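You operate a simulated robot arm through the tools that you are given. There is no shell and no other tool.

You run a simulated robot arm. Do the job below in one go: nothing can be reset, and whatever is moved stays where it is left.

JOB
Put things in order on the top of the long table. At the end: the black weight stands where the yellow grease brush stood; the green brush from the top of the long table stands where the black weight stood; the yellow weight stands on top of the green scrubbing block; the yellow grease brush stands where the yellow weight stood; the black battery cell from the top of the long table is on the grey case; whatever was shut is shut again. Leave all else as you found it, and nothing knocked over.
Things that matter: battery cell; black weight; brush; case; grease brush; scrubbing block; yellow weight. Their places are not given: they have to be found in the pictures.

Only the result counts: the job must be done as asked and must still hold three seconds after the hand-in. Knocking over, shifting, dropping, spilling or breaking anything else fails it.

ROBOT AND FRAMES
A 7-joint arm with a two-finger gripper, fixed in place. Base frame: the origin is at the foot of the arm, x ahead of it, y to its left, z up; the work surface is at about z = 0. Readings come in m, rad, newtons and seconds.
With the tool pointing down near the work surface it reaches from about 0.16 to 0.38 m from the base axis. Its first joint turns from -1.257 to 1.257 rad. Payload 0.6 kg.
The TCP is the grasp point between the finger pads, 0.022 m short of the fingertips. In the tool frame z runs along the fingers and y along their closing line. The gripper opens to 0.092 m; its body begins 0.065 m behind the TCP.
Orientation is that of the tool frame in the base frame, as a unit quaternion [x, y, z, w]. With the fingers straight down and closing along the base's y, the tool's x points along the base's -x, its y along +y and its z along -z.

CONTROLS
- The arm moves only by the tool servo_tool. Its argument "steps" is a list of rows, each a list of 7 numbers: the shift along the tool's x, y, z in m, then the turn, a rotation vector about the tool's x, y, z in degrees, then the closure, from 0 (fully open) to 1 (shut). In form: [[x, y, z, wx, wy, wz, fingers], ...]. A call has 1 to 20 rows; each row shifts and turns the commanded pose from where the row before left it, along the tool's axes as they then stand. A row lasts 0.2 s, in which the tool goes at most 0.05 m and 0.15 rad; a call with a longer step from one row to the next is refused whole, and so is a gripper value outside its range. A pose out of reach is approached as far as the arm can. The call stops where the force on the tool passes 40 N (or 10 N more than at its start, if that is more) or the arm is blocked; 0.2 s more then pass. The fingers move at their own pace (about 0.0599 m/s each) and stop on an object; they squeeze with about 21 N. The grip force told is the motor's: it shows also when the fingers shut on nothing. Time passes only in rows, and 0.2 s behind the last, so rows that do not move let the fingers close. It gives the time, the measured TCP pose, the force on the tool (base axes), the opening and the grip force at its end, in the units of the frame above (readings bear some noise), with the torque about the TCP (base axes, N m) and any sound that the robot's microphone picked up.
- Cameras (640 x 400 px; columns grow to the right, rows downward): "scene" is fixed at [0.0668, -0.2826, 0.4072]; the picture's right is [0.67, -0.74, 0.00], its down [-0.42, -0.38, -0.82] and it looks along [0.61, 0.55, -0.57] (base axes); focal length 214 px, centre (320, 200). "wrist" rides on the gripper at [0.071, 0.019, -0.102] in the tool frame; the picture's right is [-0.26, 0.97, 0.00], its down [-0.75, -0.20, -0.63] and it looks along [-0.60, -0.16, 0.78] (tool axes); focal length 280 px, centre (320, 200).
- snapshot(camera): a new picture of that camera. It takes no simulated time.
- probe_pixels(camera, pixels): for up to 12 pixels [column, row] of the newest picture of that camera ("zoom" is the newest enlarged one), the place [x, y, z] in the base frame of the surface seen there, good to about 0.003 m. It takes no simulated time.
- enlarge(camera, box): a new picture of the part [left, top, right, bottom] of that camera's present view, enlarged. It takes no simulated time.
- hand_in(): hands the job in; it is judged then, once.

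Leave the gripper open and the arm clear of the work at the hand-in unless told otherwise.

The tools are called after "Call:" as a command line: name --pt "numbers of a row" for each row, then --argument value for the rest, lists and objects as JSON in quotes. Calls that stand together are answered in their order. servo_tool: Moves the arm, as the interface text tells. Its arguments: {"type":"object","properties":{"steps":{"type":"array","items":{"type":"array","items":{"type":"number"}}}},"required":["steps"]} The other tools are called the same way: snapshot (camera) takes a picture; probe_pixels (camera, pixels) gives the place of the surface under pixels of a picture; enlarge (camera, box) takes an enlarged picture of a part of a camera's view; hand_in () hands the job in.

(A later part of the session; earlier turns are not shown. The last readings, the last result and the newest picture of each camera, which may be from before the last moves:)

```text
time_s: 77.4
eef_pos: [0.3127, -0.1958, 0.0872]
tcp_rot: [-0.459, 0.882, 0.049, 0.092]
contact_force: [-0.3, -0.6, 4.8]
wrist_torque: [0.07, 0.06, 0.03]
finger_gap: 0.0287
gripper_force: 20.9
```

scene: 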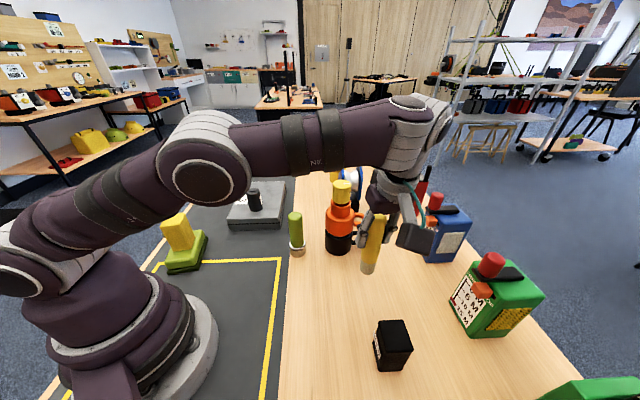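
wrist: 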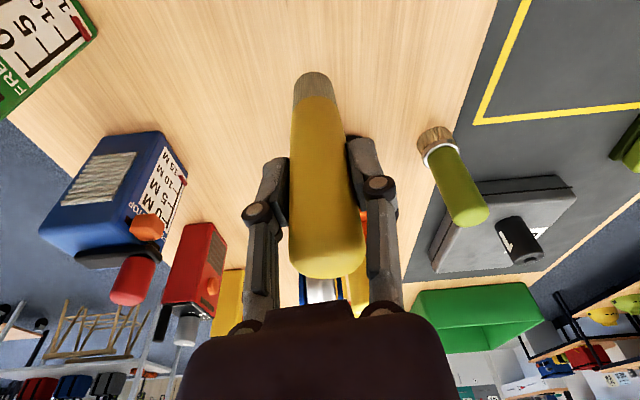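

First contact (4.8 N). One more half millimetre to seat it, then I'll look.

Call:
servo_tool --pt "0.0001 0 0.0006 0 0 0 1" --pt "0 0 0 0 0 0 1"

Call:
enlarge --camera "scene" --box '[330, 200, 430, 310]'

Call:
snapshot --camera "wrist"

```text
time_s: 78.0
eef_pos: [0.3137, -0.196, 0.0848]
tcp_rot: [-0.46, 0.882, 0.047, 0.094]
contact_force: [0.5, -0.6, 18.8]
wrist_torque: [0.02, -0.05, 0.03]
finger_gap: 0.0287
gripper_force: 21.3
```

```text
3.64 times, centred on (380, 255) of scene
```

zoom: 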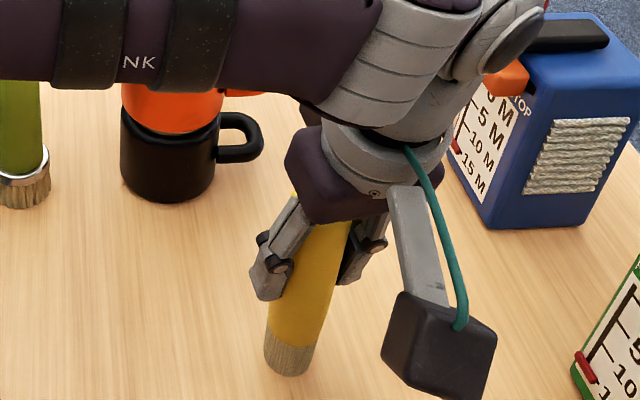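

```text
taken
```

wrist: 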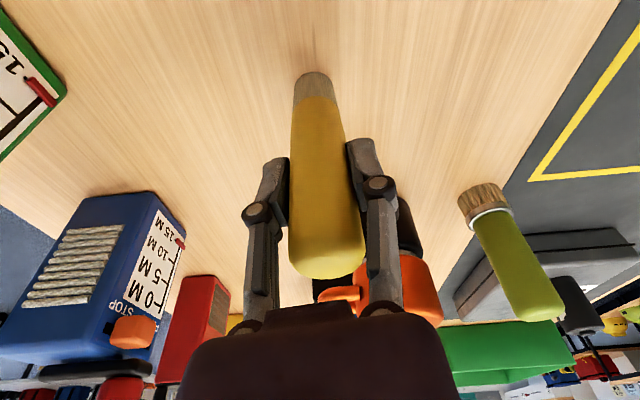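

The brush is seated. I'll relieve the force, open the fingers and rise straight up by 70 mm.

Call:
servo_tool --pt "-0.0001 0 -0.0006 0 0 0 1" --pt "0 0 0 0 0 0 0.6" --pt "0 0 0 0 0 0 0.45" --pt "0 0 0 0 0 0 0.3" --pt "0 0 0 0 0 0 0.15" --pt "0 0 0 0 0 0 0.05" --pt "-0.0021 0 -0.0098 0 0 0 0.05" --pt "-0.0042 0 -0.0196 0 0 0 0.05" --pt "-0.0052 0 -0.0245 0 0 0 0.05" --pt "-0.0031 0 -0.0147 0 0 0 0.05" --pt "0 0 0 0 0 0 0.05"

Call:
snapshot --camera "wrist"

Call:
snapshot --camera "scene"

```text
time_s: 80.4
eef_pos: [0.313, -0.1967, 0.1547]
tcp_rot: [-0.459, 0.882, 0.048, 0.093]
contact_force: [0.3, -0.1, -0.3]
wrist_torque: [-0.01, -0.02, 0.0]
finger_gap: 0.0873
gripper_force: 0.0
```

```text
taken
```

wrist: 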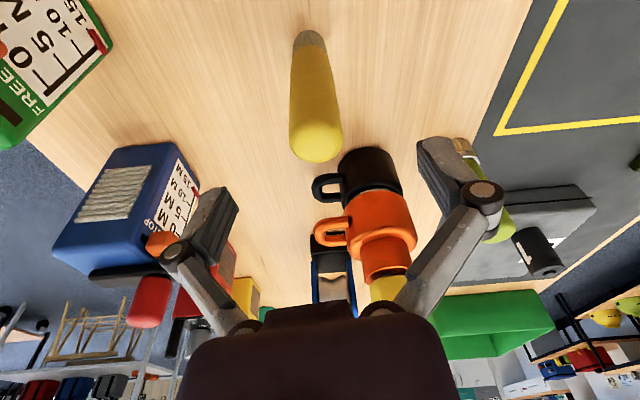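

```text
taken
```

scene: 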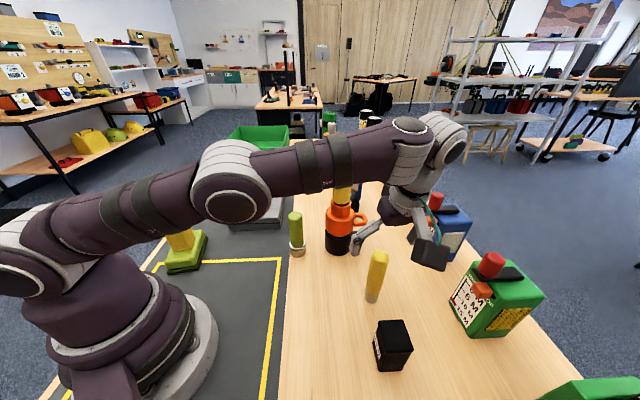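

The grease brush stands upright at the yellow weight's old place. Next is the black weight. I'll rise, move inward to (0.23,-0.17,0.22) and turn the leaning tool about the vertical by 96°, so its camera side faces the free area and not the "95 %" bottle.

Call:
servo_tool --pt "-0.0042 0 -0.0196 0 0 0 0" --pt "0.0029 0.0209 -0.0172 0 0 0 0" --pt "0.0029 0.0209 -0.0172 0 0 0 0" --pt "0.0029 0.0209 -0.0172 0 0 0 0" --pt "0.0029 0.0209 -0.0172 0 0 0 0" --pt "0 0 0 1.663 0 7.825 0" --pt "0 0 0 1.663 0 7.825 0" --pt "0 0 0 1.663 0 7.825 0" --pt "0 0 0 1.663 0 7.825 0" --pt "0 0 0 1.663 0 7.825 0" --pt "0 0 0 1.663 0 7.825 0" --pt "0 0 0 1.663 0 7.825 0" --pt "0 0 0 1.663 0 7.825 0" --pt "0 0 0 1.663 0 7.825 0" --pt "0 0 0 1.663 0 7.825 0" --pt "0 0 0 1.663 0 7.825 0" --pt "0 0 0 1.663 0 7.825 0" --pt "0 0 0 0 0 0 0"

Call:
snapshot --camera "wrist"

Call:
snapshot --camera "scene"

```text
time_s: 84.2
eef_pos: [0.2289, -0.1693, 0.2406]
tcp_rot: [0.349, 0.931, -0.036, 0.098]
contact_force: [-0.6, -0.1, -0.7]
wrist_torque: [0.0, 0.0, 0.03]
finger_gap: 0.092
gripper_force: 0.1
```

```text
taken
```

wrist: 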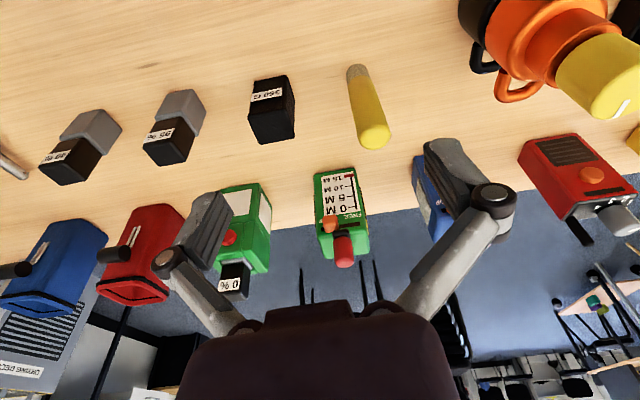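

```text
taken
```

scene: 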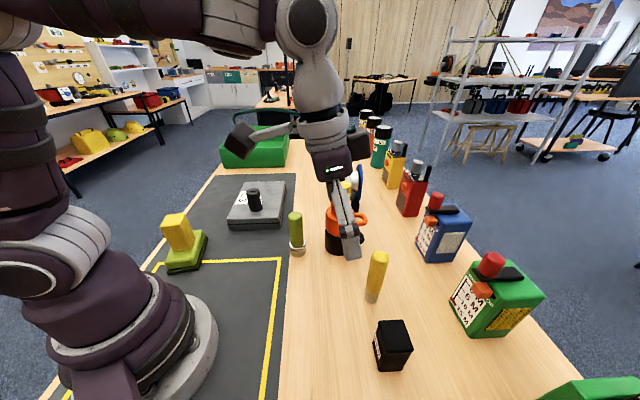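

Now the wrist view shows the black weight at (272,108), the grease brush at (368,105) and the bottle at (175,125). I'll enlarge and probe them.

Call:
enlarge --camera "wrist" --box '[130, 50, 410, 190]'

Call:
probe_pixels --camera "wrist" --pixels '[[272, 122], [253, 112], [290, 107], [294, 135], [262, 140], [270, 85], [180, 145], [178, 100], [203, 110], [200, 130], [204, 95], [372, 130]]'

```text
2.29 times, centred on (270, 120) of wrist
```

zoom: 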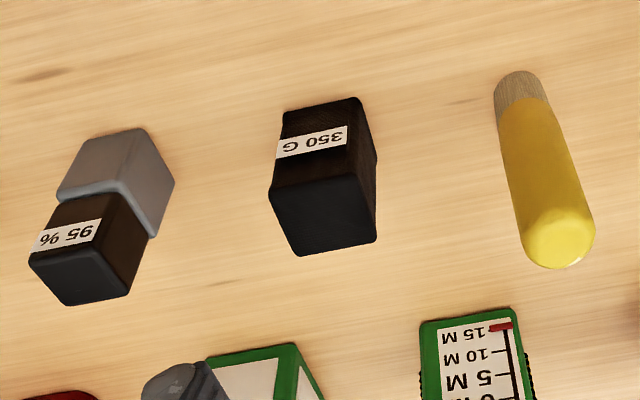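

```text
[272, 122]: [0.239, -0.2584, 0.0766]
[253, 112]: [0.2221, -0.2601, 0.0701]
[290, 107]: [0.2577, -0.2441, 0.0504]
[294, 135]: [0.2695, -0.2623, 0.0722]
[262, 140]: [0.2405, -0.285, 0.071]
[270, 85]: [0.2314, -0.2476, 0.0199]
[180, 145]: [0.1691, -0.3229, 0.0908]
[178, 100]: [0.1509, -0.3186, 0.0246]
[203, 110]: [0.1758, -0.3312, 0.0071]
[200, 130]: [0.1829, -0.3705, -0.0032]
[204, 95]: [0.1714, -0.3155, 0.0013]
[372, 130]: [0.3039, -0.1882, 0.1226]
```

The black weight's centre is about (0.242,-0.2615), with faces at about 45° and top at 0.077. I'll turn 3° more, narrow the fingers to about 69 mm and hover at z 0.15 above it.

Call:
servo_tool --pt "0 0 0 0.62 0 2.93 0.25" --pt "-0.0133 -0.0143 0.026 0 0 0 0.25" --pt "-0.0133 -0.0143 0.026 0 0 0 0.25" --pt "-0.0133 -0.0143 0.026 0 0 0 0.25" --pt "-0.0133 -0.0143 0.026 0 0 0 0.25" --pt "0 0 0 0 0 0 0.25"

Call:
snapshot --camera "wrist"

Call:
enlarge --camera "wrist" --box '[240, 60, 400, 190]'

Call:
snapshot --camera "scene"

```text
time_s: 85.6
eef_pos: [0.2419, -0.2612, 0.1496]
tcp_rot: [0.373, 0.922, -0.039, 0.097]
contact_force: [0.5, -0.3, 0.0]
wrist_torque: [0.02, 0.01, -0.01]
finger_gap: 0.0691
gripper_force: 0.1
```

```text
taken
```

wrist: 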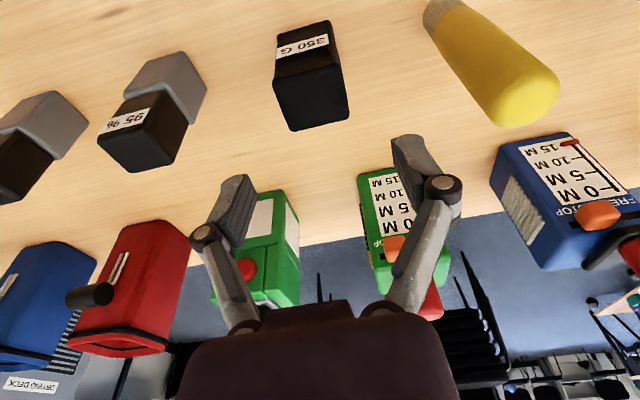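

```text
3.08 times, centred on (320, 125) of wrist
```

zoom: 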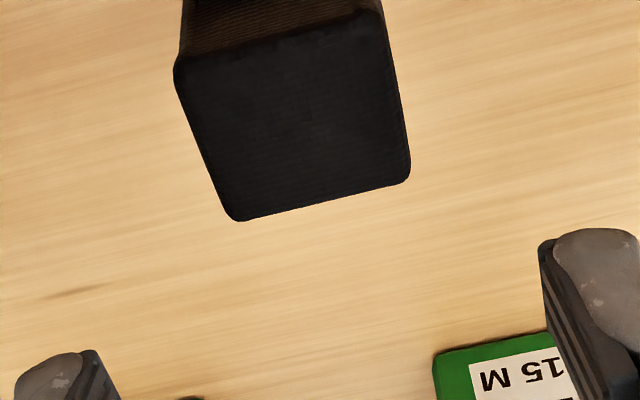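

```text
taken
```

scene: 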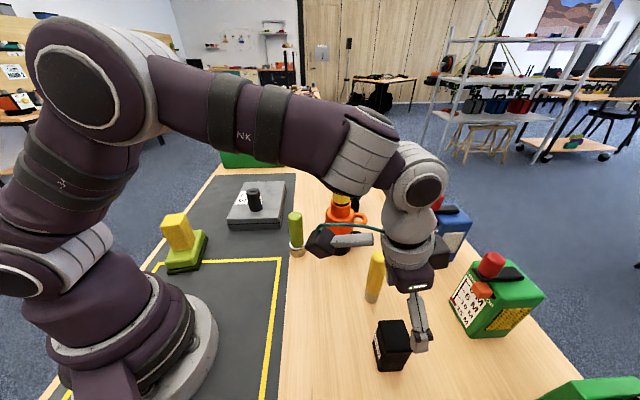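

The weight is centred within 1.5 mm and its sides line up with the fingers. I'll descend vertically to z 0.043.

Call:
servo_tool --pt "0.0062 0 0.0293 0 0 0 0.25" --pt "0.0062 0 0.0293 0 0 0 0.25" --pt "0.0052 0 0.0245 0 0 0 0.25" --pt "0.0031 0 0.0147 0 0 0 0.25" --pt "0.0014 0 0.0065 0 0 0 0.25" --pt "0 0 0 0 0 0 0.25"

Call:
snapshot --camera "wrist"

Call:
enlarge --camera "scene" --box '[320, 230, 480, 390]'

```text
time_s: 87.0
eef_pos: [0.243, -0.2604, 0.0436]
tcp_rot: [0.372, 0.922, -0.039, 0.097]
contact_force: [-0.2, 0.2, -0.4]
wrist_torque: [0.01, -0.02, 0.0]
finger_gap: 0.0689
gripper_force: 0.1
```

```text
taken
```

wrist: 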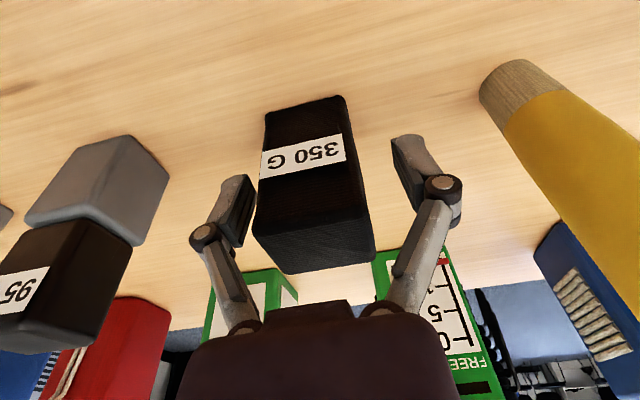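

```text
2.50 times, centred on (400, 310) of scene
```

zoom: 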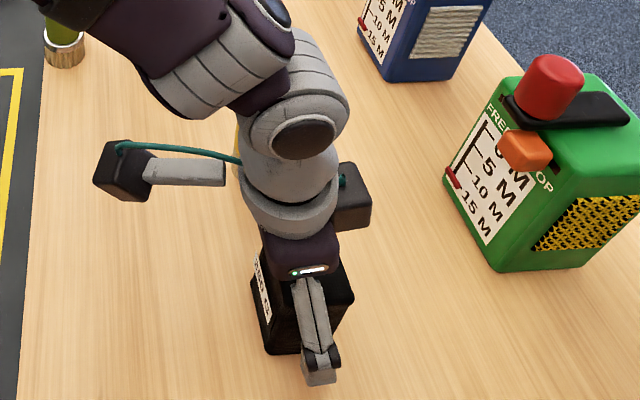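

The fingers straddle the weight, with nothing touched. I'll close on it, wait, and lift slowly.

Call:
servo_tool --pt "0 0 0 0 0 0 1" --pt "0 0 0 0 0 0 1" --pt "0 0 0 0 0 0 1" --pt "0 0 0 0 0 0 1" --pt "0 0 0 0 0 0 1" --pt "0 0 0 0 0 0 1" --pt "0 0 0 0 0 0 1"

Call:
servo_tool --pt "-0.0004 0 -0.002 0 0 0 1" --pt "-0.0006 0 -0.0029 0 0 0 1" --pt "-0.001 0 -0.0049 0 0 0 1" --pt "-0.0015 0 -0.0068 0 0 0 1" --pt "-0.0017 0 -0.0078 0 0 0 1" --pt "-0.001 0 -0.0049 0 0 0 1" --pt "0 0 0 0 0 0 1"

Call:
snapshot --camera "wrist"

Call:
enlarge --camera "scene" --box '[320, 230, 480, 390]'

```text
time_s: 88.6
eef_pos: [0.2432, -0.2614, 0.0447]
tcp_rot: [0.373, 0.922, -0.04, 0.096]
contact_force: [-1.5, -4.3, 9.4]
wrist_torque: [-0.19, 0.02, -0.05]
finger_gap: 0.0441
gripper_force: 20.8
```

```text
time_s: 90.2
eef_pos: [0.244, -0.2608, 0.0744]
tcp_rot: [0.372, 0.922, -0.039, 0.097]
contact_force: [0.5, -0.2, -3.3]
wrist_torque: [-0.02, 0.03, -0.01]
finger_gap: 0.0437
gripper_force: 21.0
```

```text
taken
```

wrist: 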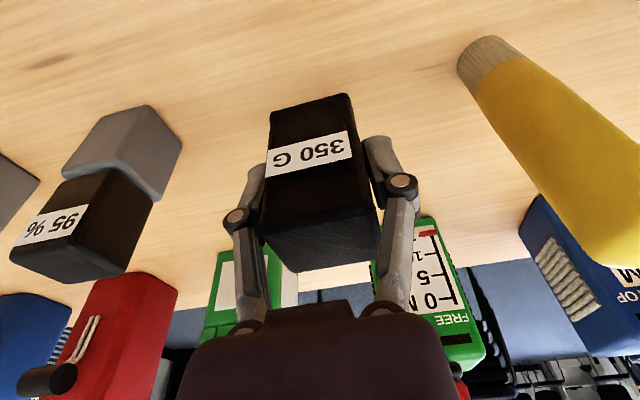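

```text
2.50 times, centred on (400, 310) of scene
```

zoom: 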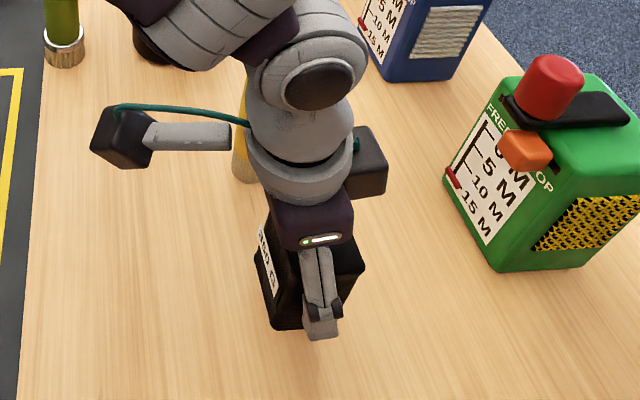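

The black weight is held (gap 44 mm). I'll carry it inward and up to (0.21,-0.10,0.22), then turn the tool about the vertical by 102°, toward the grease brush's old place.

Call:
servo_tool --pt "0.0051 0.0046 -0.0085 0 0 0 1" --pt "0.0103 0.0092 -0.017 0 0 0 1" --pt "0.0103 0.0092 -0.017 0 0 0 1" --pt "0.0103 0.0092 -0.017 0 0 0 1" --pt "0.0103 0.0092 -0.017 0 0 0 1" --pt "0.0103 0.0092 -0.017 0 0 0 1" --pt "0.0103 0.0092 -0.017 0 0 0 1" --pt "0.0103 0.0092 -0.017 0 0 0 1" --pt "0.0103 0.0092 -0.017 0 0 0 1" --pt "0.0103 0.0092 -0.017 0 0 0 1" --pt "0.0051 0.0046 -0.0085 0 0 0 1" --pt "0 0 0 0 0 0 1"

Call:
servo_tool --pt "0 0 0 -0.624 0 -2.934 1" --pt "0 0 0 -1.247 0 -5.869 1" --pt "0 0 0 -1.247 0 -5.869 1" --pt "0 0 0 -1.247 0 -5.869 1" --pt "0 0 0 -1.247 0 -5.869 1" --pt "0 0 0 -1.247 0 -5.869 1" --pt "0 0 0 -1.247 0 -5.869 1" --pt "0 0 0 -1.247 0 -5.869 1" --pt "0 0 0 -1.247 0 -5.869 1" --pt "0 0 0 -1.247 0 -5.869 1" --pt "0 0 0 -1.247 0 -5.869 1" --pt "0 0 0 -1.247 0 -5.869 1" --pt "0 0 0 -1.247 0 -5.869 1" --pt "0 0 0 -1.247 0 -5.869 1" --pt "0 0 0 -1.247 0 -5.869 1" --pt "0 0 0 -1.247 0 -5.869 1" --pt "0 0 0 -1.247 0 -5.869 1" --pt "0 0 0 -0.624 0 -2.934 1" --pt "0 0 0 0 0 0 1"

Call:
snapshot --camera "scene"

Call:
snapshot --camera "wrist"

```text
time_s: 92.8
eef_pos: [0.2084, -0.0994, 0.2183]
tcp_rot: [0.373, 0.922, -0.038, 0.095]
contact_force: [-0.2, 0.7, -3.8]
wrist_torque: [-0.01, 0.01, 0.03]
finger_gap: 0.0437
gripper_force: 21.1
```

```text
time_s: 96.8
eef_pos: [0.2092, -0.0995, 0.2192]
tcp_rot: [-0.482, 0.87, 0.051, 0.092]
contact_force: [0.0, 0.8, -3.7]
wrist_torque: [0.01, -0.03, 0.0]
finger_gap: 0.0439
gripper_force: 20.5
```

```text
taken
```

scene: 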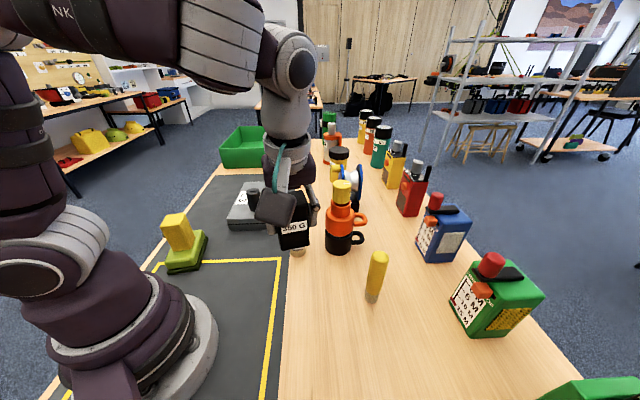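

```text
taken
```

wrist: 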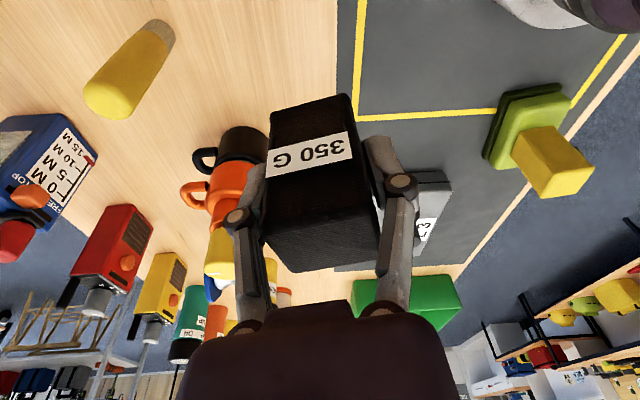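

It's turned (ψ≈58°) and still held. I'll sweep around via (0.215,0.08) to (0.185,0.24,0.20).

Call:
servo_tool --pt "-0.0095 0.0056 0.002 0 0 0 1" --pt "-0.019 0.0113 0.004 0 0 0 1" --pt "-0.019 0.0113 0.004 0 0 0 1" --pt "-0.019 0.0113 0.004 0 0 0 1" --pt "-0.019 0.0113 0.004 0 0 0 1" --pt "-0.019 0.0113 0.004 0 0 0 1" --pt "-0.019 0.0113 0.004 0 0 0 1" --pt "-0.019 0.0113 0.004 0 0 0 1" --pt "-0.0095 0.0056 0.002 0 0 0 1" --pt "-0.007 0.0069 0.0028 0 0 0 1" --pt "-0.0141 0.0138 0.0056 0 0 0 1" --pt "-0.0141 0.0138 0.0056 0 0 0 1" --pt "-0.0141 0.0138 0.0056 0 0 0 1" --pt "-0.0141 0.0138 0.0056 0 0 0 1" --pt "-0.0141 0.0138 0.0056 0 0 0 1" --pt "-0.0141 0.0138 0.0056 0 0 0 1" --pt "-0.0141 0.0138 0.0056 0 0 0 1" --pt "-0.007 0.0069 0.0028 0 0 0 1" --pt "0 0 0 0 0 0 1"

Call:
snapshot --camera "scene"

Call:
snapshot --camera "wrist"

```text
time_s: 100.8
eef_pos: [0.185, 0.2388, 0.1994]
tcp_rot: [-0.482, 0.87, 0.052, 0.092]
contact_force: [-0.6, -0.2, -3.9]
wrist_torque: [-0.02, 0.02, 0.0]
finger_gap: 0.0438
gripper_force: 20.9
```

```text
taken
```

scene: 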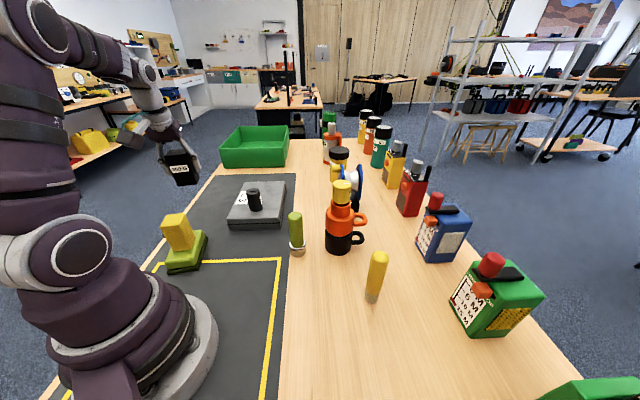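

```text
taken
```

wrist: 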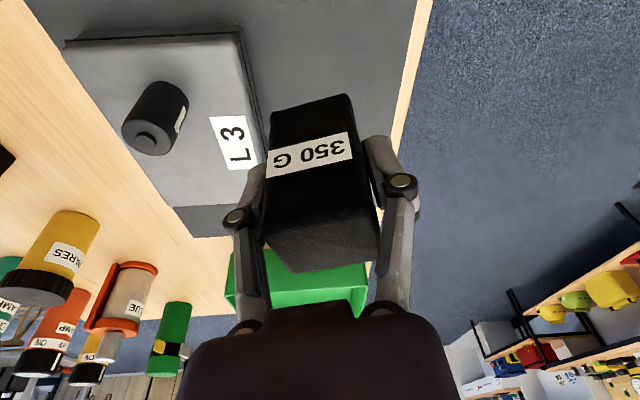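

It's held above the free area. I'll go to above the brush's old place (0.1998,0.3275) at z 0.10.

Call:
servo_tool --pt "-0.0043 0.0025 0.0082 0 0 0 1" --pt "-0.0086 0.0049 0.0164 0 0 0 1" --pt "-0.0086 0.0049 0.0164 0 0 0 1" --pt "-0.0086 0.0049 0.0164 0 0 0 1" --pt "-0.0086 0.0049 0.0164 0 0 0 1" --pt "-0.0086 0.0049 0.0164 0 0 0 1" --pt "-0.0086 0.0049 0.0164 0 0 0 1" --pt "-0.0043 0.0025 0.0082 0 0 0 1" --pt "0 0 0 0 0 0 1"

Call:
enlarge --camera "scene" --box '[130, 130, 260, 250]'

```text
time_s: 102.8
eef_pos: [0.2002, 0.327, 0.0988]
tcp_rot: [-0.483, 0.869, 0.052, 0.092]
contact_force: [-0.7, 0.4, -2.9]
wrist_torque: [-0.01, 0.02, -0.01]
finger_gap: 0.0438
gripper_force: 20.8
```

```text
3.33 times, centred on (195, 190) of scene
```

zoom: 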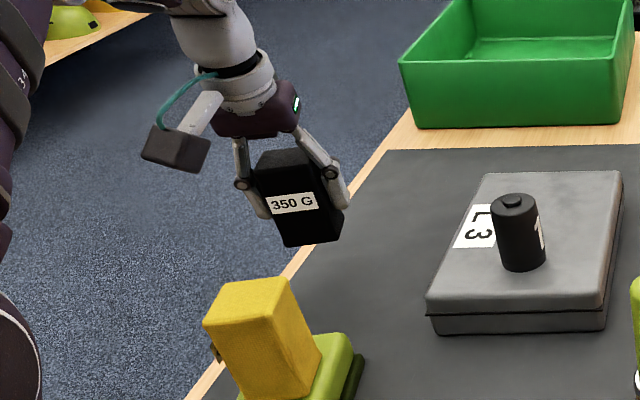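

Positioned well. I'll lower to z 0.05, then go in small steps.

Call:
servo_tool --pt "0.0021 0 0.0098 0 0 0 1" --pt "0.0031 0 0.0147 0 0 0 1" --pt "0.0025 0 0.0118 0 0 0 1" --pt "0.0015 0 0.0069 0 0 0 1" --pt "0.0008 0 0.0039 0 0 0 1" --pt "0 0 0 0 0 0 1"

Call:
servo_tool --pt "0.0004 0 0.002 0 0 0 1" --pt "0 0 0 0 0 0 1"

Call:
servo_tool --pt "0.0002 0 0.001 0 0 0 1" --pt "0 0 0 0 0 0 1"

```text
time_s: 104.2
eef_pos: [0.1998, 0.3272, 0.05]
tcp_rot: [-0.482, 0.87, 0.051, 0.092]
contact_force: [0.1, 0.5, -3.0]
wrist_torque: [-0.03, 0.01, 0.02]
finger_gap: 0.0437
gripper_force: 20.5
```

```text
time_s: 104.8
eef_pos: [0.1991, 0.3279, 0.0484]
tcp_rot: [-0.483, 0.869, 0.052, 0.091]
contact_force: [-0.3, 0.4, -3.2]
wrist_torque: [0.02, 0.02, -0.01]
finger_gap: 0.0437
gripper_force: 20.6
```

```text
time_s: 105.4
eef_pos: [0.2, 0.328, 0.0476]
tcp_rot: [-0.482, 0.87, 0.051, 0.092]
contact_force: [0.0, 0.9, -3.0]
wrist_torque: [-0.02, 0.0, 0.02]
finger_gap: 0.0438
gripper_force: 21.5
```

No contact yet; I'll go on by millimetres.

Call:
servo_tool --pt "0.0002 0 0.001 0 0 0 1" --pt "0 0 0 0 0 0 1"

Call:
servo_tool --pt "0.0002 0 0.001 0 0 0 1" --pt "0 0 0 0 0 0 1"

Call:
servo_tool --pt "0.0002 0 0.001 0 0 0 1" --pt "0 0 0 0 0 0 1"

```text
time_s: 106.0
eef_pos: [0.1993, 0.3283, 0.0455]
tcp_rot: [-0.482, 0.87, 0.052, 0.092]
contact_force: [-1.1, -0.5, -3.5]
wrist_torque: [-0.01, 0.04, -0.04]
finger_gap: 0.044
gripper_force: 21.0
```

```text
time_s: 106.6
eef_pos: [0.1988, 0.3284, 0.0456]
tcp_rot: [-0.482, 0.87, 0.051, 0.092]
contact_force: [-0.3, -0.4, -2.8]
wrist_torque: [0.02, 0.0, 0.03]
finger_gap: 0.0439
gripper_force: 21.2
```

```text
time_s: 107.2
eef_pos: [0.1987, 0.3291, 0.044]
tcp_rot: [-0.483, 0.869, 0.051, 0.093]
contact_force: [-4.6, -9.9, 19.1]
wrist_torque: [-0.37, 0.12, 0.03]
finger_gap: 0.0438
gripper_force: 21.4
```

Contact (19 N). I'll relieve, open and rise straight up.

Call:
servo_tool --pt "-0.0002 0 -0.0008 0 0 0 1" --pt "0 0 0 0 0 0 0.45" --pt "0 0 0 0 0 0 0.35" --pt "0 0 0 0 0 0 0.25" --pt "0 0 0 0 0 0 0.15" --pt "0 0 0 0 0 0 0.05" --pt "-0.0021 0 -0.0098 0 0 0 0.05" --pt "-0.0042 0 -0.0196 0 0 0 0.05" --pt "-0.0062 0 -0.0293 0 0 0 0.05" --pt "-0.0052 0 -0.0245 0 0 0 0.05" --pt "0 0 0 0 0 0 0.05"

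Call:
snapshot --camera "wrist"

Call:
snapshot --camera "scene"

```text
time_s: 109.6
eef_pos: [0.1993, 0.328, 0.1292]
tcp_rot: [-0.482, 0.87, 0.051, 0.091]
contact_force: [0.1, 0.2, -0.1]
wrist_torque: [0.03, 0.02, -0.01]
finger_gap: 0.0876
gripper_force: 0.0
```

```text
taken
```

wrist: 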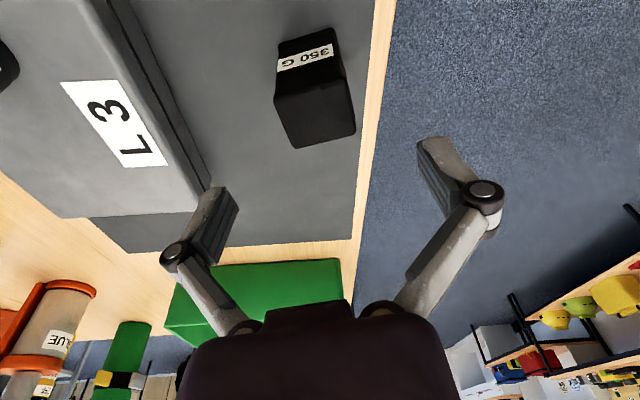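

```text
taken
```

scene: 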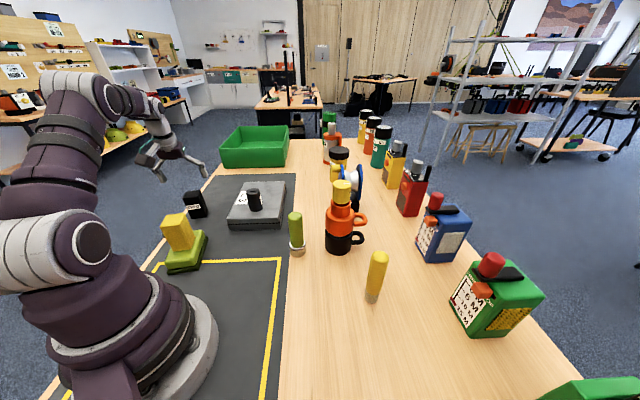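

The black weight stands where the grease brush stood. Last is the green brush. I'll retreat inward and up, and turn the tool back to vertical with the fingers closing along base y.

Call:
servo_tool --pt "0.0172 -0.012 -0.0282 0 0 0 0" --pt "0.0172 -0.012 -0.0282 0 0 0 0" --pt "0.0172 -0.012 -0.0282 0 0 0 0" --pt "0.0172 -0.012 -0.0282 0 0 0 0" --pt "0.0172 -0.012 -0.0282 0 0 0 0" --pt "0 0 0 0 6 0 0" --pt "0 0 0 0 6 0 0" --pt "0 0 0 0 0 7.25 0" --pt "0 0 0 0 0 7.25 0" --pt "0 0 0 0 0 7.25 0" --pt "0 0 0 0 0 7.25 0" --pt "0 0 0 0 0 7.25 0" --pt "0 0 0 0 0 7.25 0" --pt "0 0 0 0 0 7.25 0" --pt "0 0 0 0 0 7.25 0" --pt "0 0 0 0 0 0 0"

Call:
snapshot --camera "wrist"

Call:
snapshot --camera "scene"

```text
time_s: 113.0
eef_pos: [0.1916, 0.2002, 0.2504]
tcp_rot: [0.001, 1.0, 0.0, 0.0]
contact_force: [0.0, 1.0, -0.2]
wrist_torque: [0.05, 0.0, -0.02]
finger_gap: 0.0921
gripper_force: 0.1
```

```text
taken
```

wrist: 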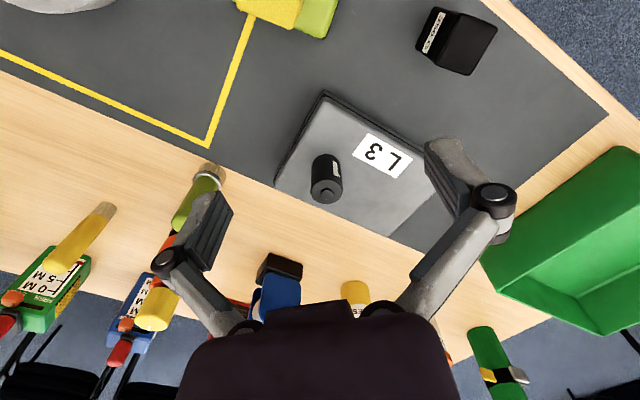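

```text
taken
```

scene: 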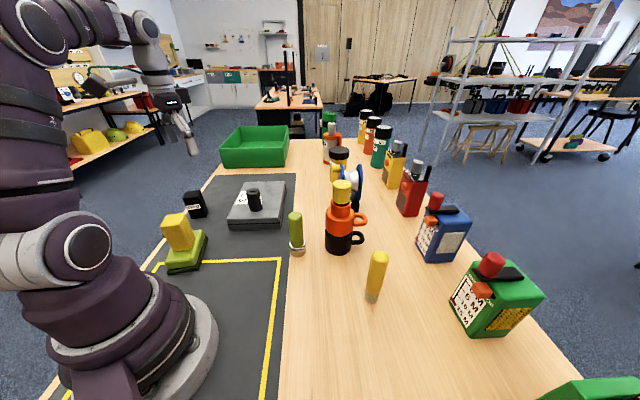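

I'll move to (0.24,0.0,0.23) and look at the green brush.

Call:
servo_tool --pt "-0.0096 -0.04 0.004 0 0 0 0" --pt "-0.0096 -0.04 0.004 0 0 0 0" --pt "-0.0096 -0.04 0.004 0 0 0 0" --pt "-0.0096 -0.04 0.004 0 0 0 0" --pt "-0.0096 -0.04 0.004 0 0 0 0" --pt "0 0 0 0 0 0 0"

Call:
snapshot --camera "wrist"

Call:
enlarge --camera "wrist" --box '[250, 50, 410, 250]'

```text
time_s: 114.4
eef_pos: [0.2394, 0.0001, 0.2305]
tcp_rot: [0.0, 1.0, 0.0, 0.0]
contact_force: [0.0, 0.2, -0.1]
wrist_torque: [-0.02, -0.03, 0.03]
finger_gap: 0.0921
gripper_force: 0.1
```

```text
taken
```

wrist: 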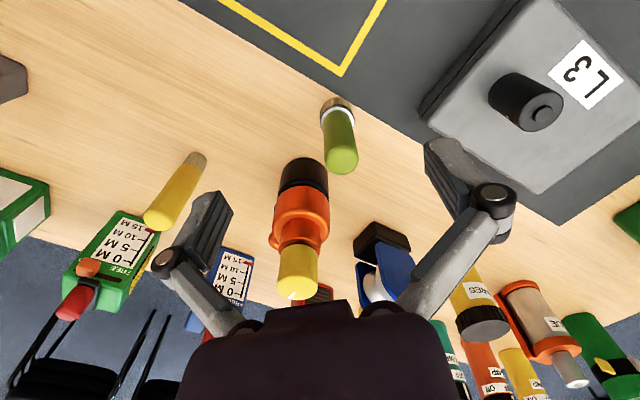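

```text
2.00 times, centred on (330, 150) of wrist
```

zoom: 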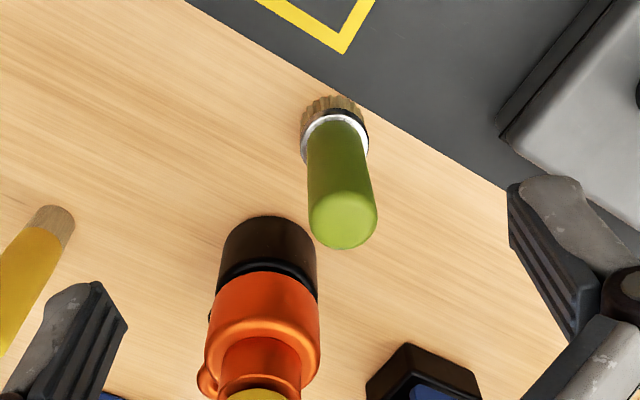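

Call:
probe_pixels --camera "wrist" --pixels '[[342, 160], [342, 165], [328, 158], [357, 158], [342, 172], [338, 130], [336, 112], [321, 125], [353, 120], [296, 285], [300, 220], [303, 170]]'

Call:
probe_pixels --camera "scene" --pixels '[[296, 215], [296, 225], [296, 235], [297, 245], [297, 251], [290, 228], [302, 228], [290, 248], [304, 248], [342, 185], [328, 240], [351, 240]]'

```text
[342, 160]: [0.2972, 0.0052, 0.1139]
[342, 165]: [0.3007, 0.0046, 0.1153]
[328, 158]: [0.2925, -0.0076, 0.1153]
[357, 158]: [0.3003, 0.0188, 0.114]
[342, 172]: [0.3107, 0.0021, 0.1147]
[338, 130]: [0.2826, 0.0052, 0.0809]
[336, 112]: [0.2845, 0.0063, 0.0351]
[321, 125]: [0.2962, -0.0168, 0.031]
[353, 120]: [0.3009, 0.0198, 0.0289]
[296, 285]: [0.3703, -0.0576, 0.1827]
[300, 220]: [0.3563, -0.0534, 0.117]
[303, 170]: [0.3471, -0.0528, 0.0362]
```

```text
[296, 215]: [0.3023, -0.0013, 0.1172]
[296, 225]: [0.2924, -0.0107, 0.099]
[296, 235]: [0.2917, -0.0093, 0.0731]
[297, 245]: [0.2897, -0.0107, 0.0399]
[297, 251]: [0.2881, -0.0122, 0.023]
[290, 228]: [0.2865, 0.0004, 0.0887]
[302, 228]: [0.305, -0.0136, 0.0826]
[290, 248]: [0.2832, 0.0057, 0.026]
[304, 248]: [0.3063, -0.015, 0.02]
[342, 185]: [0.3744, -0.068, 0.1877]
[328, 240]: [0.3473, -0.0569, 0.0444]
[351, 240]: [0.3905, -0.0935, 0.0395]
```

The green brush is at about (0.298,0.003), with its top at 0.115; the mug stack starts about 0.07 m away. I'll hover over it at z 0.17.

Call:
servo_tool --pt "-0.0195 0.001 0.0202 0 0 0 0" --pt "-0.0195 0.001 0.0202 0 0 0 0" --pt "-0.0195 0.001 0.0202 0 0 0 0" --pt "0 0 0 0 0 0 0"

Call:
snapshot --camera "wrist"

Call:
enlarge --camera "wrist" --box '[270, 60, 370, 160]'

Call:
snapshot --camera "scene"

```text
time_s: 115.4
eef_pos: [0.2972, 0.0036, 0.1716]
tcp_rot: [0.0, 1.0, 0.001, 0.0]
contact_force: [-0.1, -1.1, 0.0]
wrist_torque: [-0.01, 0.0, 0.01]
finger_gap: 0.0919
gripper_force: 0.1
```

```text
taken
```

wrist: 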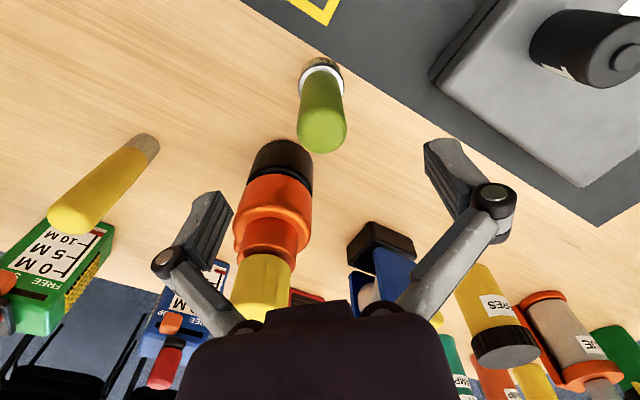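

```text
4.00 times, centred on (320, 110) of wrist
```

zoom: 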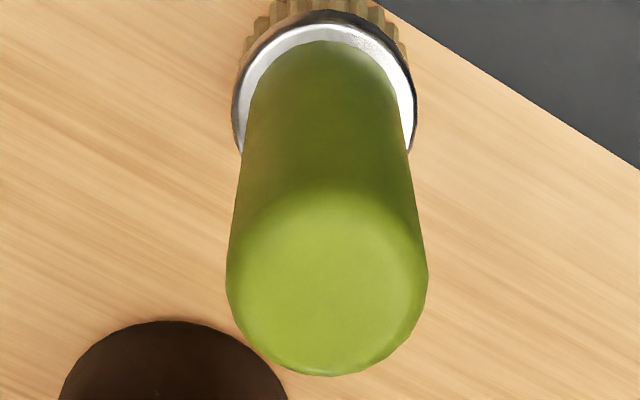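

```text
taken
```

scene: 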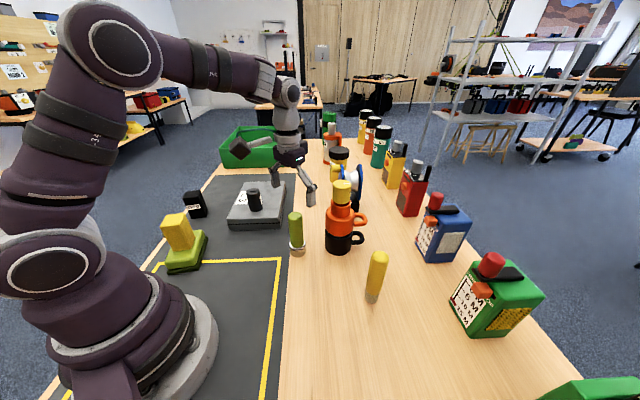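

The brush is centred within about 1.5 mm. I'll correct by +1 mm in y and descend to z 0.10, then look again.

Call:
servo_tool --pt "0 0.001 0 0 0 0 0" --pt "0 0 0.03 0 0 0 0" --pt "0 0 0.025 0 0 0 0" --pt "0 0 0.0166 0 0 0 0" --pt "0 0 0 0 0 0 0"

Call:
snapshot --camera "wrist"

Call:
enlarge --camera "scene" --box '[240, 140, 400, 270]'

```text
time_s: 116.6
eef_pos: [0.297, 0.0035, 0.0983]
tcp_rot: [0.0, 1.0, 0.001, 0.0]
contact_force: [-0.8, -0.6, -0.3]
wrist_torque: [0.01, 0.03, 0.02]
finger_gap: 0.0919
gripper_force: 0.0
```

```text
taken
```

wrist: 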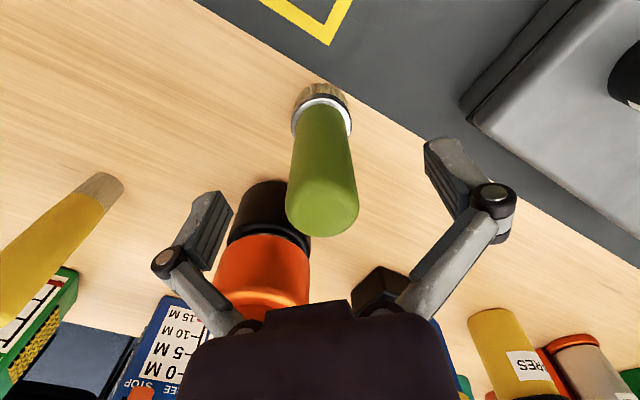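

```text
3.08 times, centred on (320, 205) of scene
```

zoom: 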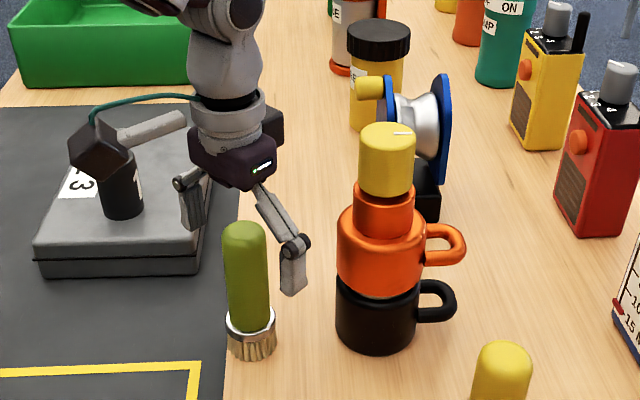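

Centred at column 322, and the finger is clear of the mug. I'll descend to z 0.078 and close.

Call:
servo_tool --pt "0 0 0.01 0 0 0 0" --pt "0 0.0005 0.0103 0 0 0 0" --pt "0 0 0 0 0 0 0"

Call:
servo_tool --pt "0 0 0 0 0 0 1" --pt "0 0 0 0 0 0 1" --pt "0 0 0 0 0 0 1" --pt "0 0 0 0 0 0 1" --pt "0 0 0 0 0 0 1" --pt "0 0 0 0 0 0 1" --pt "0 0 0 0 0 0 1"

Call:
servo_tool --pt "0 0 -0.002 0 0 0 1" --pt "0 0 -0.003 0 0 0 1" --pt "0 0 -0.005 0 0 0 1" --pt "0 0 -0.008 0 0 0 1" --pt "0 0 -0.008 0 0 0 1" --pt "0 0 -0.004 0 0 0 1" --pt "0 0 0 0 0 0 1"

Call:
snapshot --camera "wrist"

Call:
enlarge --camera "scene" --box '[240, 140, 400, 270]'

```text
time_s: 117.4
eef_pos: [0.297, 0.0058, 0.0763]
tcp_rot: [0.0, 1.0, 0.001, 0.0]
contact_force: [-0.1, 0.5, -0.4]
wrist_torque: [-0.01, 0.03, 0.0]
finger_gap: 0.092
gripper_force: 0.0
```

```text
time_s: 119.0
eef_pos: [0.2954, 0.0052, 0.0768]
tcp_rot: [0.0, 1.0, 0.0, 0.0]
contact_force: [0.1, -0.7, 3.4]
wrist_torque: [-0.03, -0.01, -0.01]
finger_gap: 0.0304
gripper_force: 21.2
```

```text
time_s: 120.6
eef_pos: [0.2966, 0.0037, 0.1079]
tcp_rot: [0.0, 1.0, 0.001, 0.001]
contact_force: [0.2, 0.1, -0.5]
wrist_torque: [-0.01, 0.07, 0.0]
finger_gap: 0.0302
gripper_force: 21.3
```

```text
taken
```

wrist: 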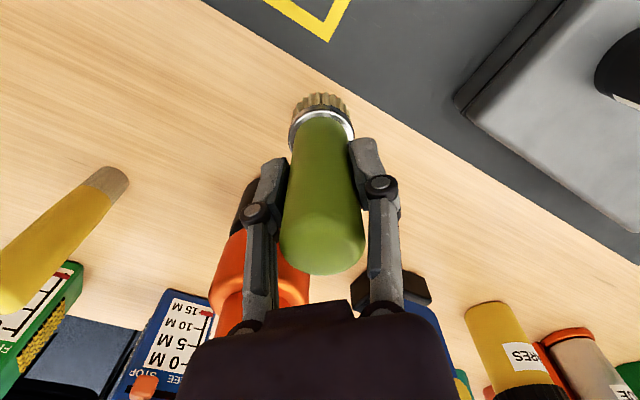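

```text
3.08 times, centred on (320, 205) of scene
```

zoom: 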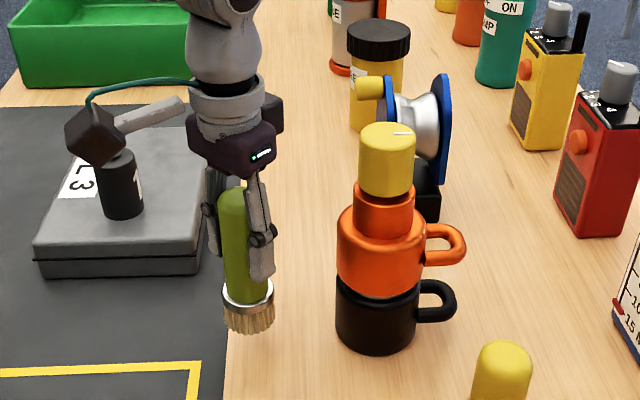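

The brush is held (gap 30 mm) and lifted. I'll carry it inward and up, then along −y to (0.23,-0.235,0.20).

Call:
servo_tool --pt "0.0064 -0.0045 -0.0077 0 0 0 1" --pt "0.0128 -0.009 -0.0153 0 0 0 1" --pt "0.0128 -0.009 -0.0153 0 0 0 1" --pt "0.0128 -0.009 -0.0153 0 0 0 1" --pt "0.0128 -0.009 -0.0153 0 0 0 1" --pt "0.0128 -0.009 -0.0153 0 0 0 1" --pt "0.0064 -0.0045 -0.0077 0 0 0 1" --pt "-0.0006 -0.0115 0 0 0 0 1" --pt "-0.00125 -0.0231 0 0 0 0 1" --pt "-0.00125 -0.0231 0 0 0 0 1" --pt "-0.00125 -0.0231 0 0 0 0 1" --pt "-0.00125 -0.0231 0 0 0 0 1" --pt "-0.00125 -0.0231 0 0 0 0 1" --pt "-0.00125 -0.0231 0 0 0 0 1" --pt "-0.00125 -0.0231 0 0 0 0 1" --pt "-0.0006 -0.0115 0 0 0 0 1" --pt "0 0 0 0 0 0 1"

Call:
snapshot --camera "scene"

Call:
snapshot --camera "wrist"

```text
time_s: 124.2
eef_pos: [0.2294, -0.2352, 0.1984]
tcp_rot: [0.0, 1.0, 0.002, -0.001]
contact_force: [0.2, 0.4, -0.3]
wrist_torque: [-0.01, 0.01, -0.01]
finger_gap: 0.0305
gripper_force: 21.1
```

```text
taken
```

scene: 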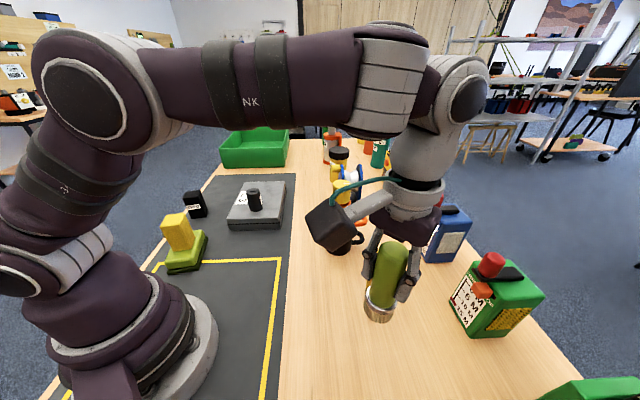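

```text
taken
```

wrist: 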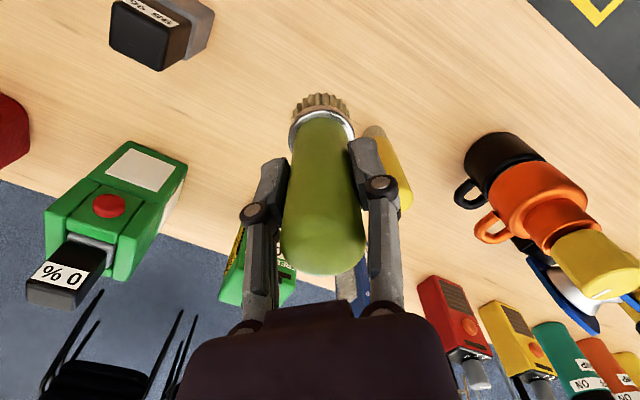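

It's clear of the grease brush. I'll go to above the black weight's old place (0.243,-0.2613) at z 0.11.

Call:
servo_tool --pt "-0.0014 -0.0026 0.0088 0 0 0 1" --pt "-0.0027 -0.0052 0.0176 0 0 0 1" --pt "-0.0027 -0.0052 0.0176 0 0 0 1" --pt "-0.0027 -0.0052 0.0176 0 0 0 1" --pt "-0.0027 -0.0052 0.0176 0 0 0 1" --pt "-0.0014 -0.0026 0.0088 0 0 0 1" --pt "0 0 0 0 0 0 1"

Call:
enlarge --camera "scene" --box '[310, 220, 470, 390]'

Call:
snapshot --camera "wrist"

```text
time_s: 125.8
eef_pos: [0.2422, -0.2605, 0.1098]
tcp_rot: [0.001, 1.0, 0.001, 0.0]
contact_force: [-0.1, 0.0, -1.9]
wrist_torque: [-0.03, 0.02, 0.01]
finger_gap: 0.0304
gripper_force: 21.1
```

```text
2.35 times, centred on (390, 305) of scene
```

zoom: 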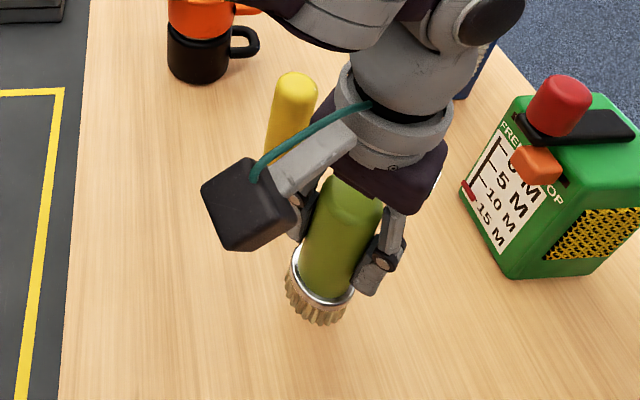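

```text
taken
```

wrist: 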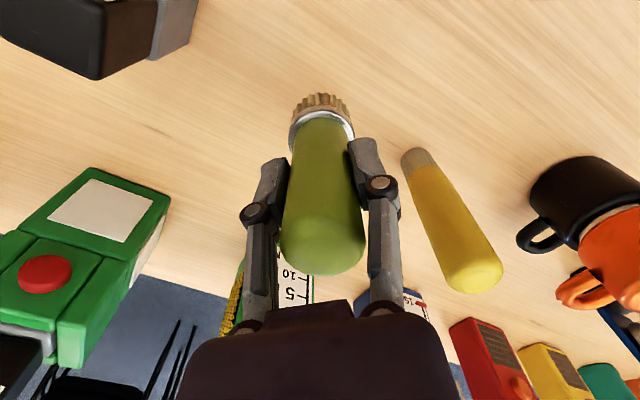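

It's upright and clear. I'll lower to about z 0.082, then by millimetres.

Call:
servo_tool --pt "0 0 0.008 0 0 0 1" --pt "-0.0005 -0.0005 0.01 0 0 0 1" --pt "0 0 0.007 0 0 0 1" --pt "0 0 0.003 0 0 0 1" --pt "0 0 0 0 0 0 1"

Call:
servo_tool --pt "0 0 0.002 0 0 0 1" --pt "0 0 0 0 0 0 1"

Call:
servo_tool --pt "0 0 0.001 0 0 0 1" --pt "0 0 0 0 0 0 1"

Call:
servo_tool --pt "0 0 0.001 0 0 0 1" --pt "0 0 0 0 0 0 1"

```text
time_s: 127.0
eef_pos: [0.2439, -0.2603, 0.0815]
tcp_rot: [0.0, 1.0, 0.001, 0.0]
contact_force: [-0.2, 0.0, -0.8]
wrist_torque: [0.0, -0.02, -0.03]
finger_gap: 0.0304
gripper_force: 21.0
```

```text
time_s: 127.6
eef_pos: [0.2438, -0.2596, 0.0798]
tcp_rot: [0.0, 1.0, 0.0, 0.001]
contact_force: [0.3, -0.2, -0.1]
wrist_torque: [-0.03, 0.0, -0.01]
finger_gap: 0.0302
gripper_force: 20.9
```

```text
time_s: 128.2
eef_pos: [0.2438, -0.2606, 0.0798]
tcp_rot: [0.001, 1.0, 0.001, 0.0]
contact_force: [0.1, 0.2, -1.0]
wrist_torque: [0.0, 0.04, 0.01]
finger_gap: 0.0301
gripper_force: 20.9
```

```text
time_s: 128.8
eef_pos: [0.2442, -0.26, 0.0776]
tcp_rot: [0.0, 1.0, 0.0, -0.001]
contact_force: [-0.7, -0.8, -0.5]
wrist_torque: [0.0, -0.03, -0.04]
finger_gap: 0.0301
gripper_force: 20.4
```

No contact yet; I'll take two more single-millimetre steps.

Call:
servo_tool --pt "0 0 0.001 0 0 0 1" --pt "0 0 0 0 0 0 1"

Call:
servo_tool --pt "0 0 0.0008 0 0 0 1" --pt "0 0 0 0 0 0 1"

```text
time_s: 129.4
eef_pos: [0.243, -0.261, 0.078]
tcp_rot: [0.001, 1.0, 0.0, 0.0]
contact_force: [0.4, 0.7, -0.7]
wrist_torque: [-0.04, 0.03, -0.01]
finger_gap: 0.0301
gripper_force: 20.5
```

```text
time_s: 130.0
eef_pos: [0.2434, -0.2595, 0.0773]
tcp_rot: [0.0, 1.0, 0.0, -0.001]
contact_force: [-0.6, 0.5, -0.5]
wrist_torque: [0.0, -0.04, -0.02]
finger_gap: 0.0302
gripper_force: 21.3
```

Call:
servo_tool --pt "0 0 0.0008 0 0 0 1" --pt "0 0 0 0 0 0 1"

Call:
servo_tool --pt "0 0 0.0008 0 0 0 1" --pt "0 0 0 0 0 0 1"

```text
time_s: 130.6
eef_pos: [0.2433, -0.2613, 0.0768]
tcp_rot: [0.0, 1.0, -0.001, 0.001]
contact_force: [-3.4, 4.4, 17.3]
wrist_torque: [0.09, 0.07, -0.01]
finger_gap: 0.0302
gripper_force: 21.5
```

```text
time_s: 131.2
eef_pos: [0.2442, -0.2615, 0.0766]
tcp_rot: [0.0, 1.0, 0.0, 0.001]
contact_force: [2.2, 4.3, 18.4]
wrist_torque: [0.06, -0.2, 0.03]
finger_gap: 0.0301
gripper_force: 20.8
```

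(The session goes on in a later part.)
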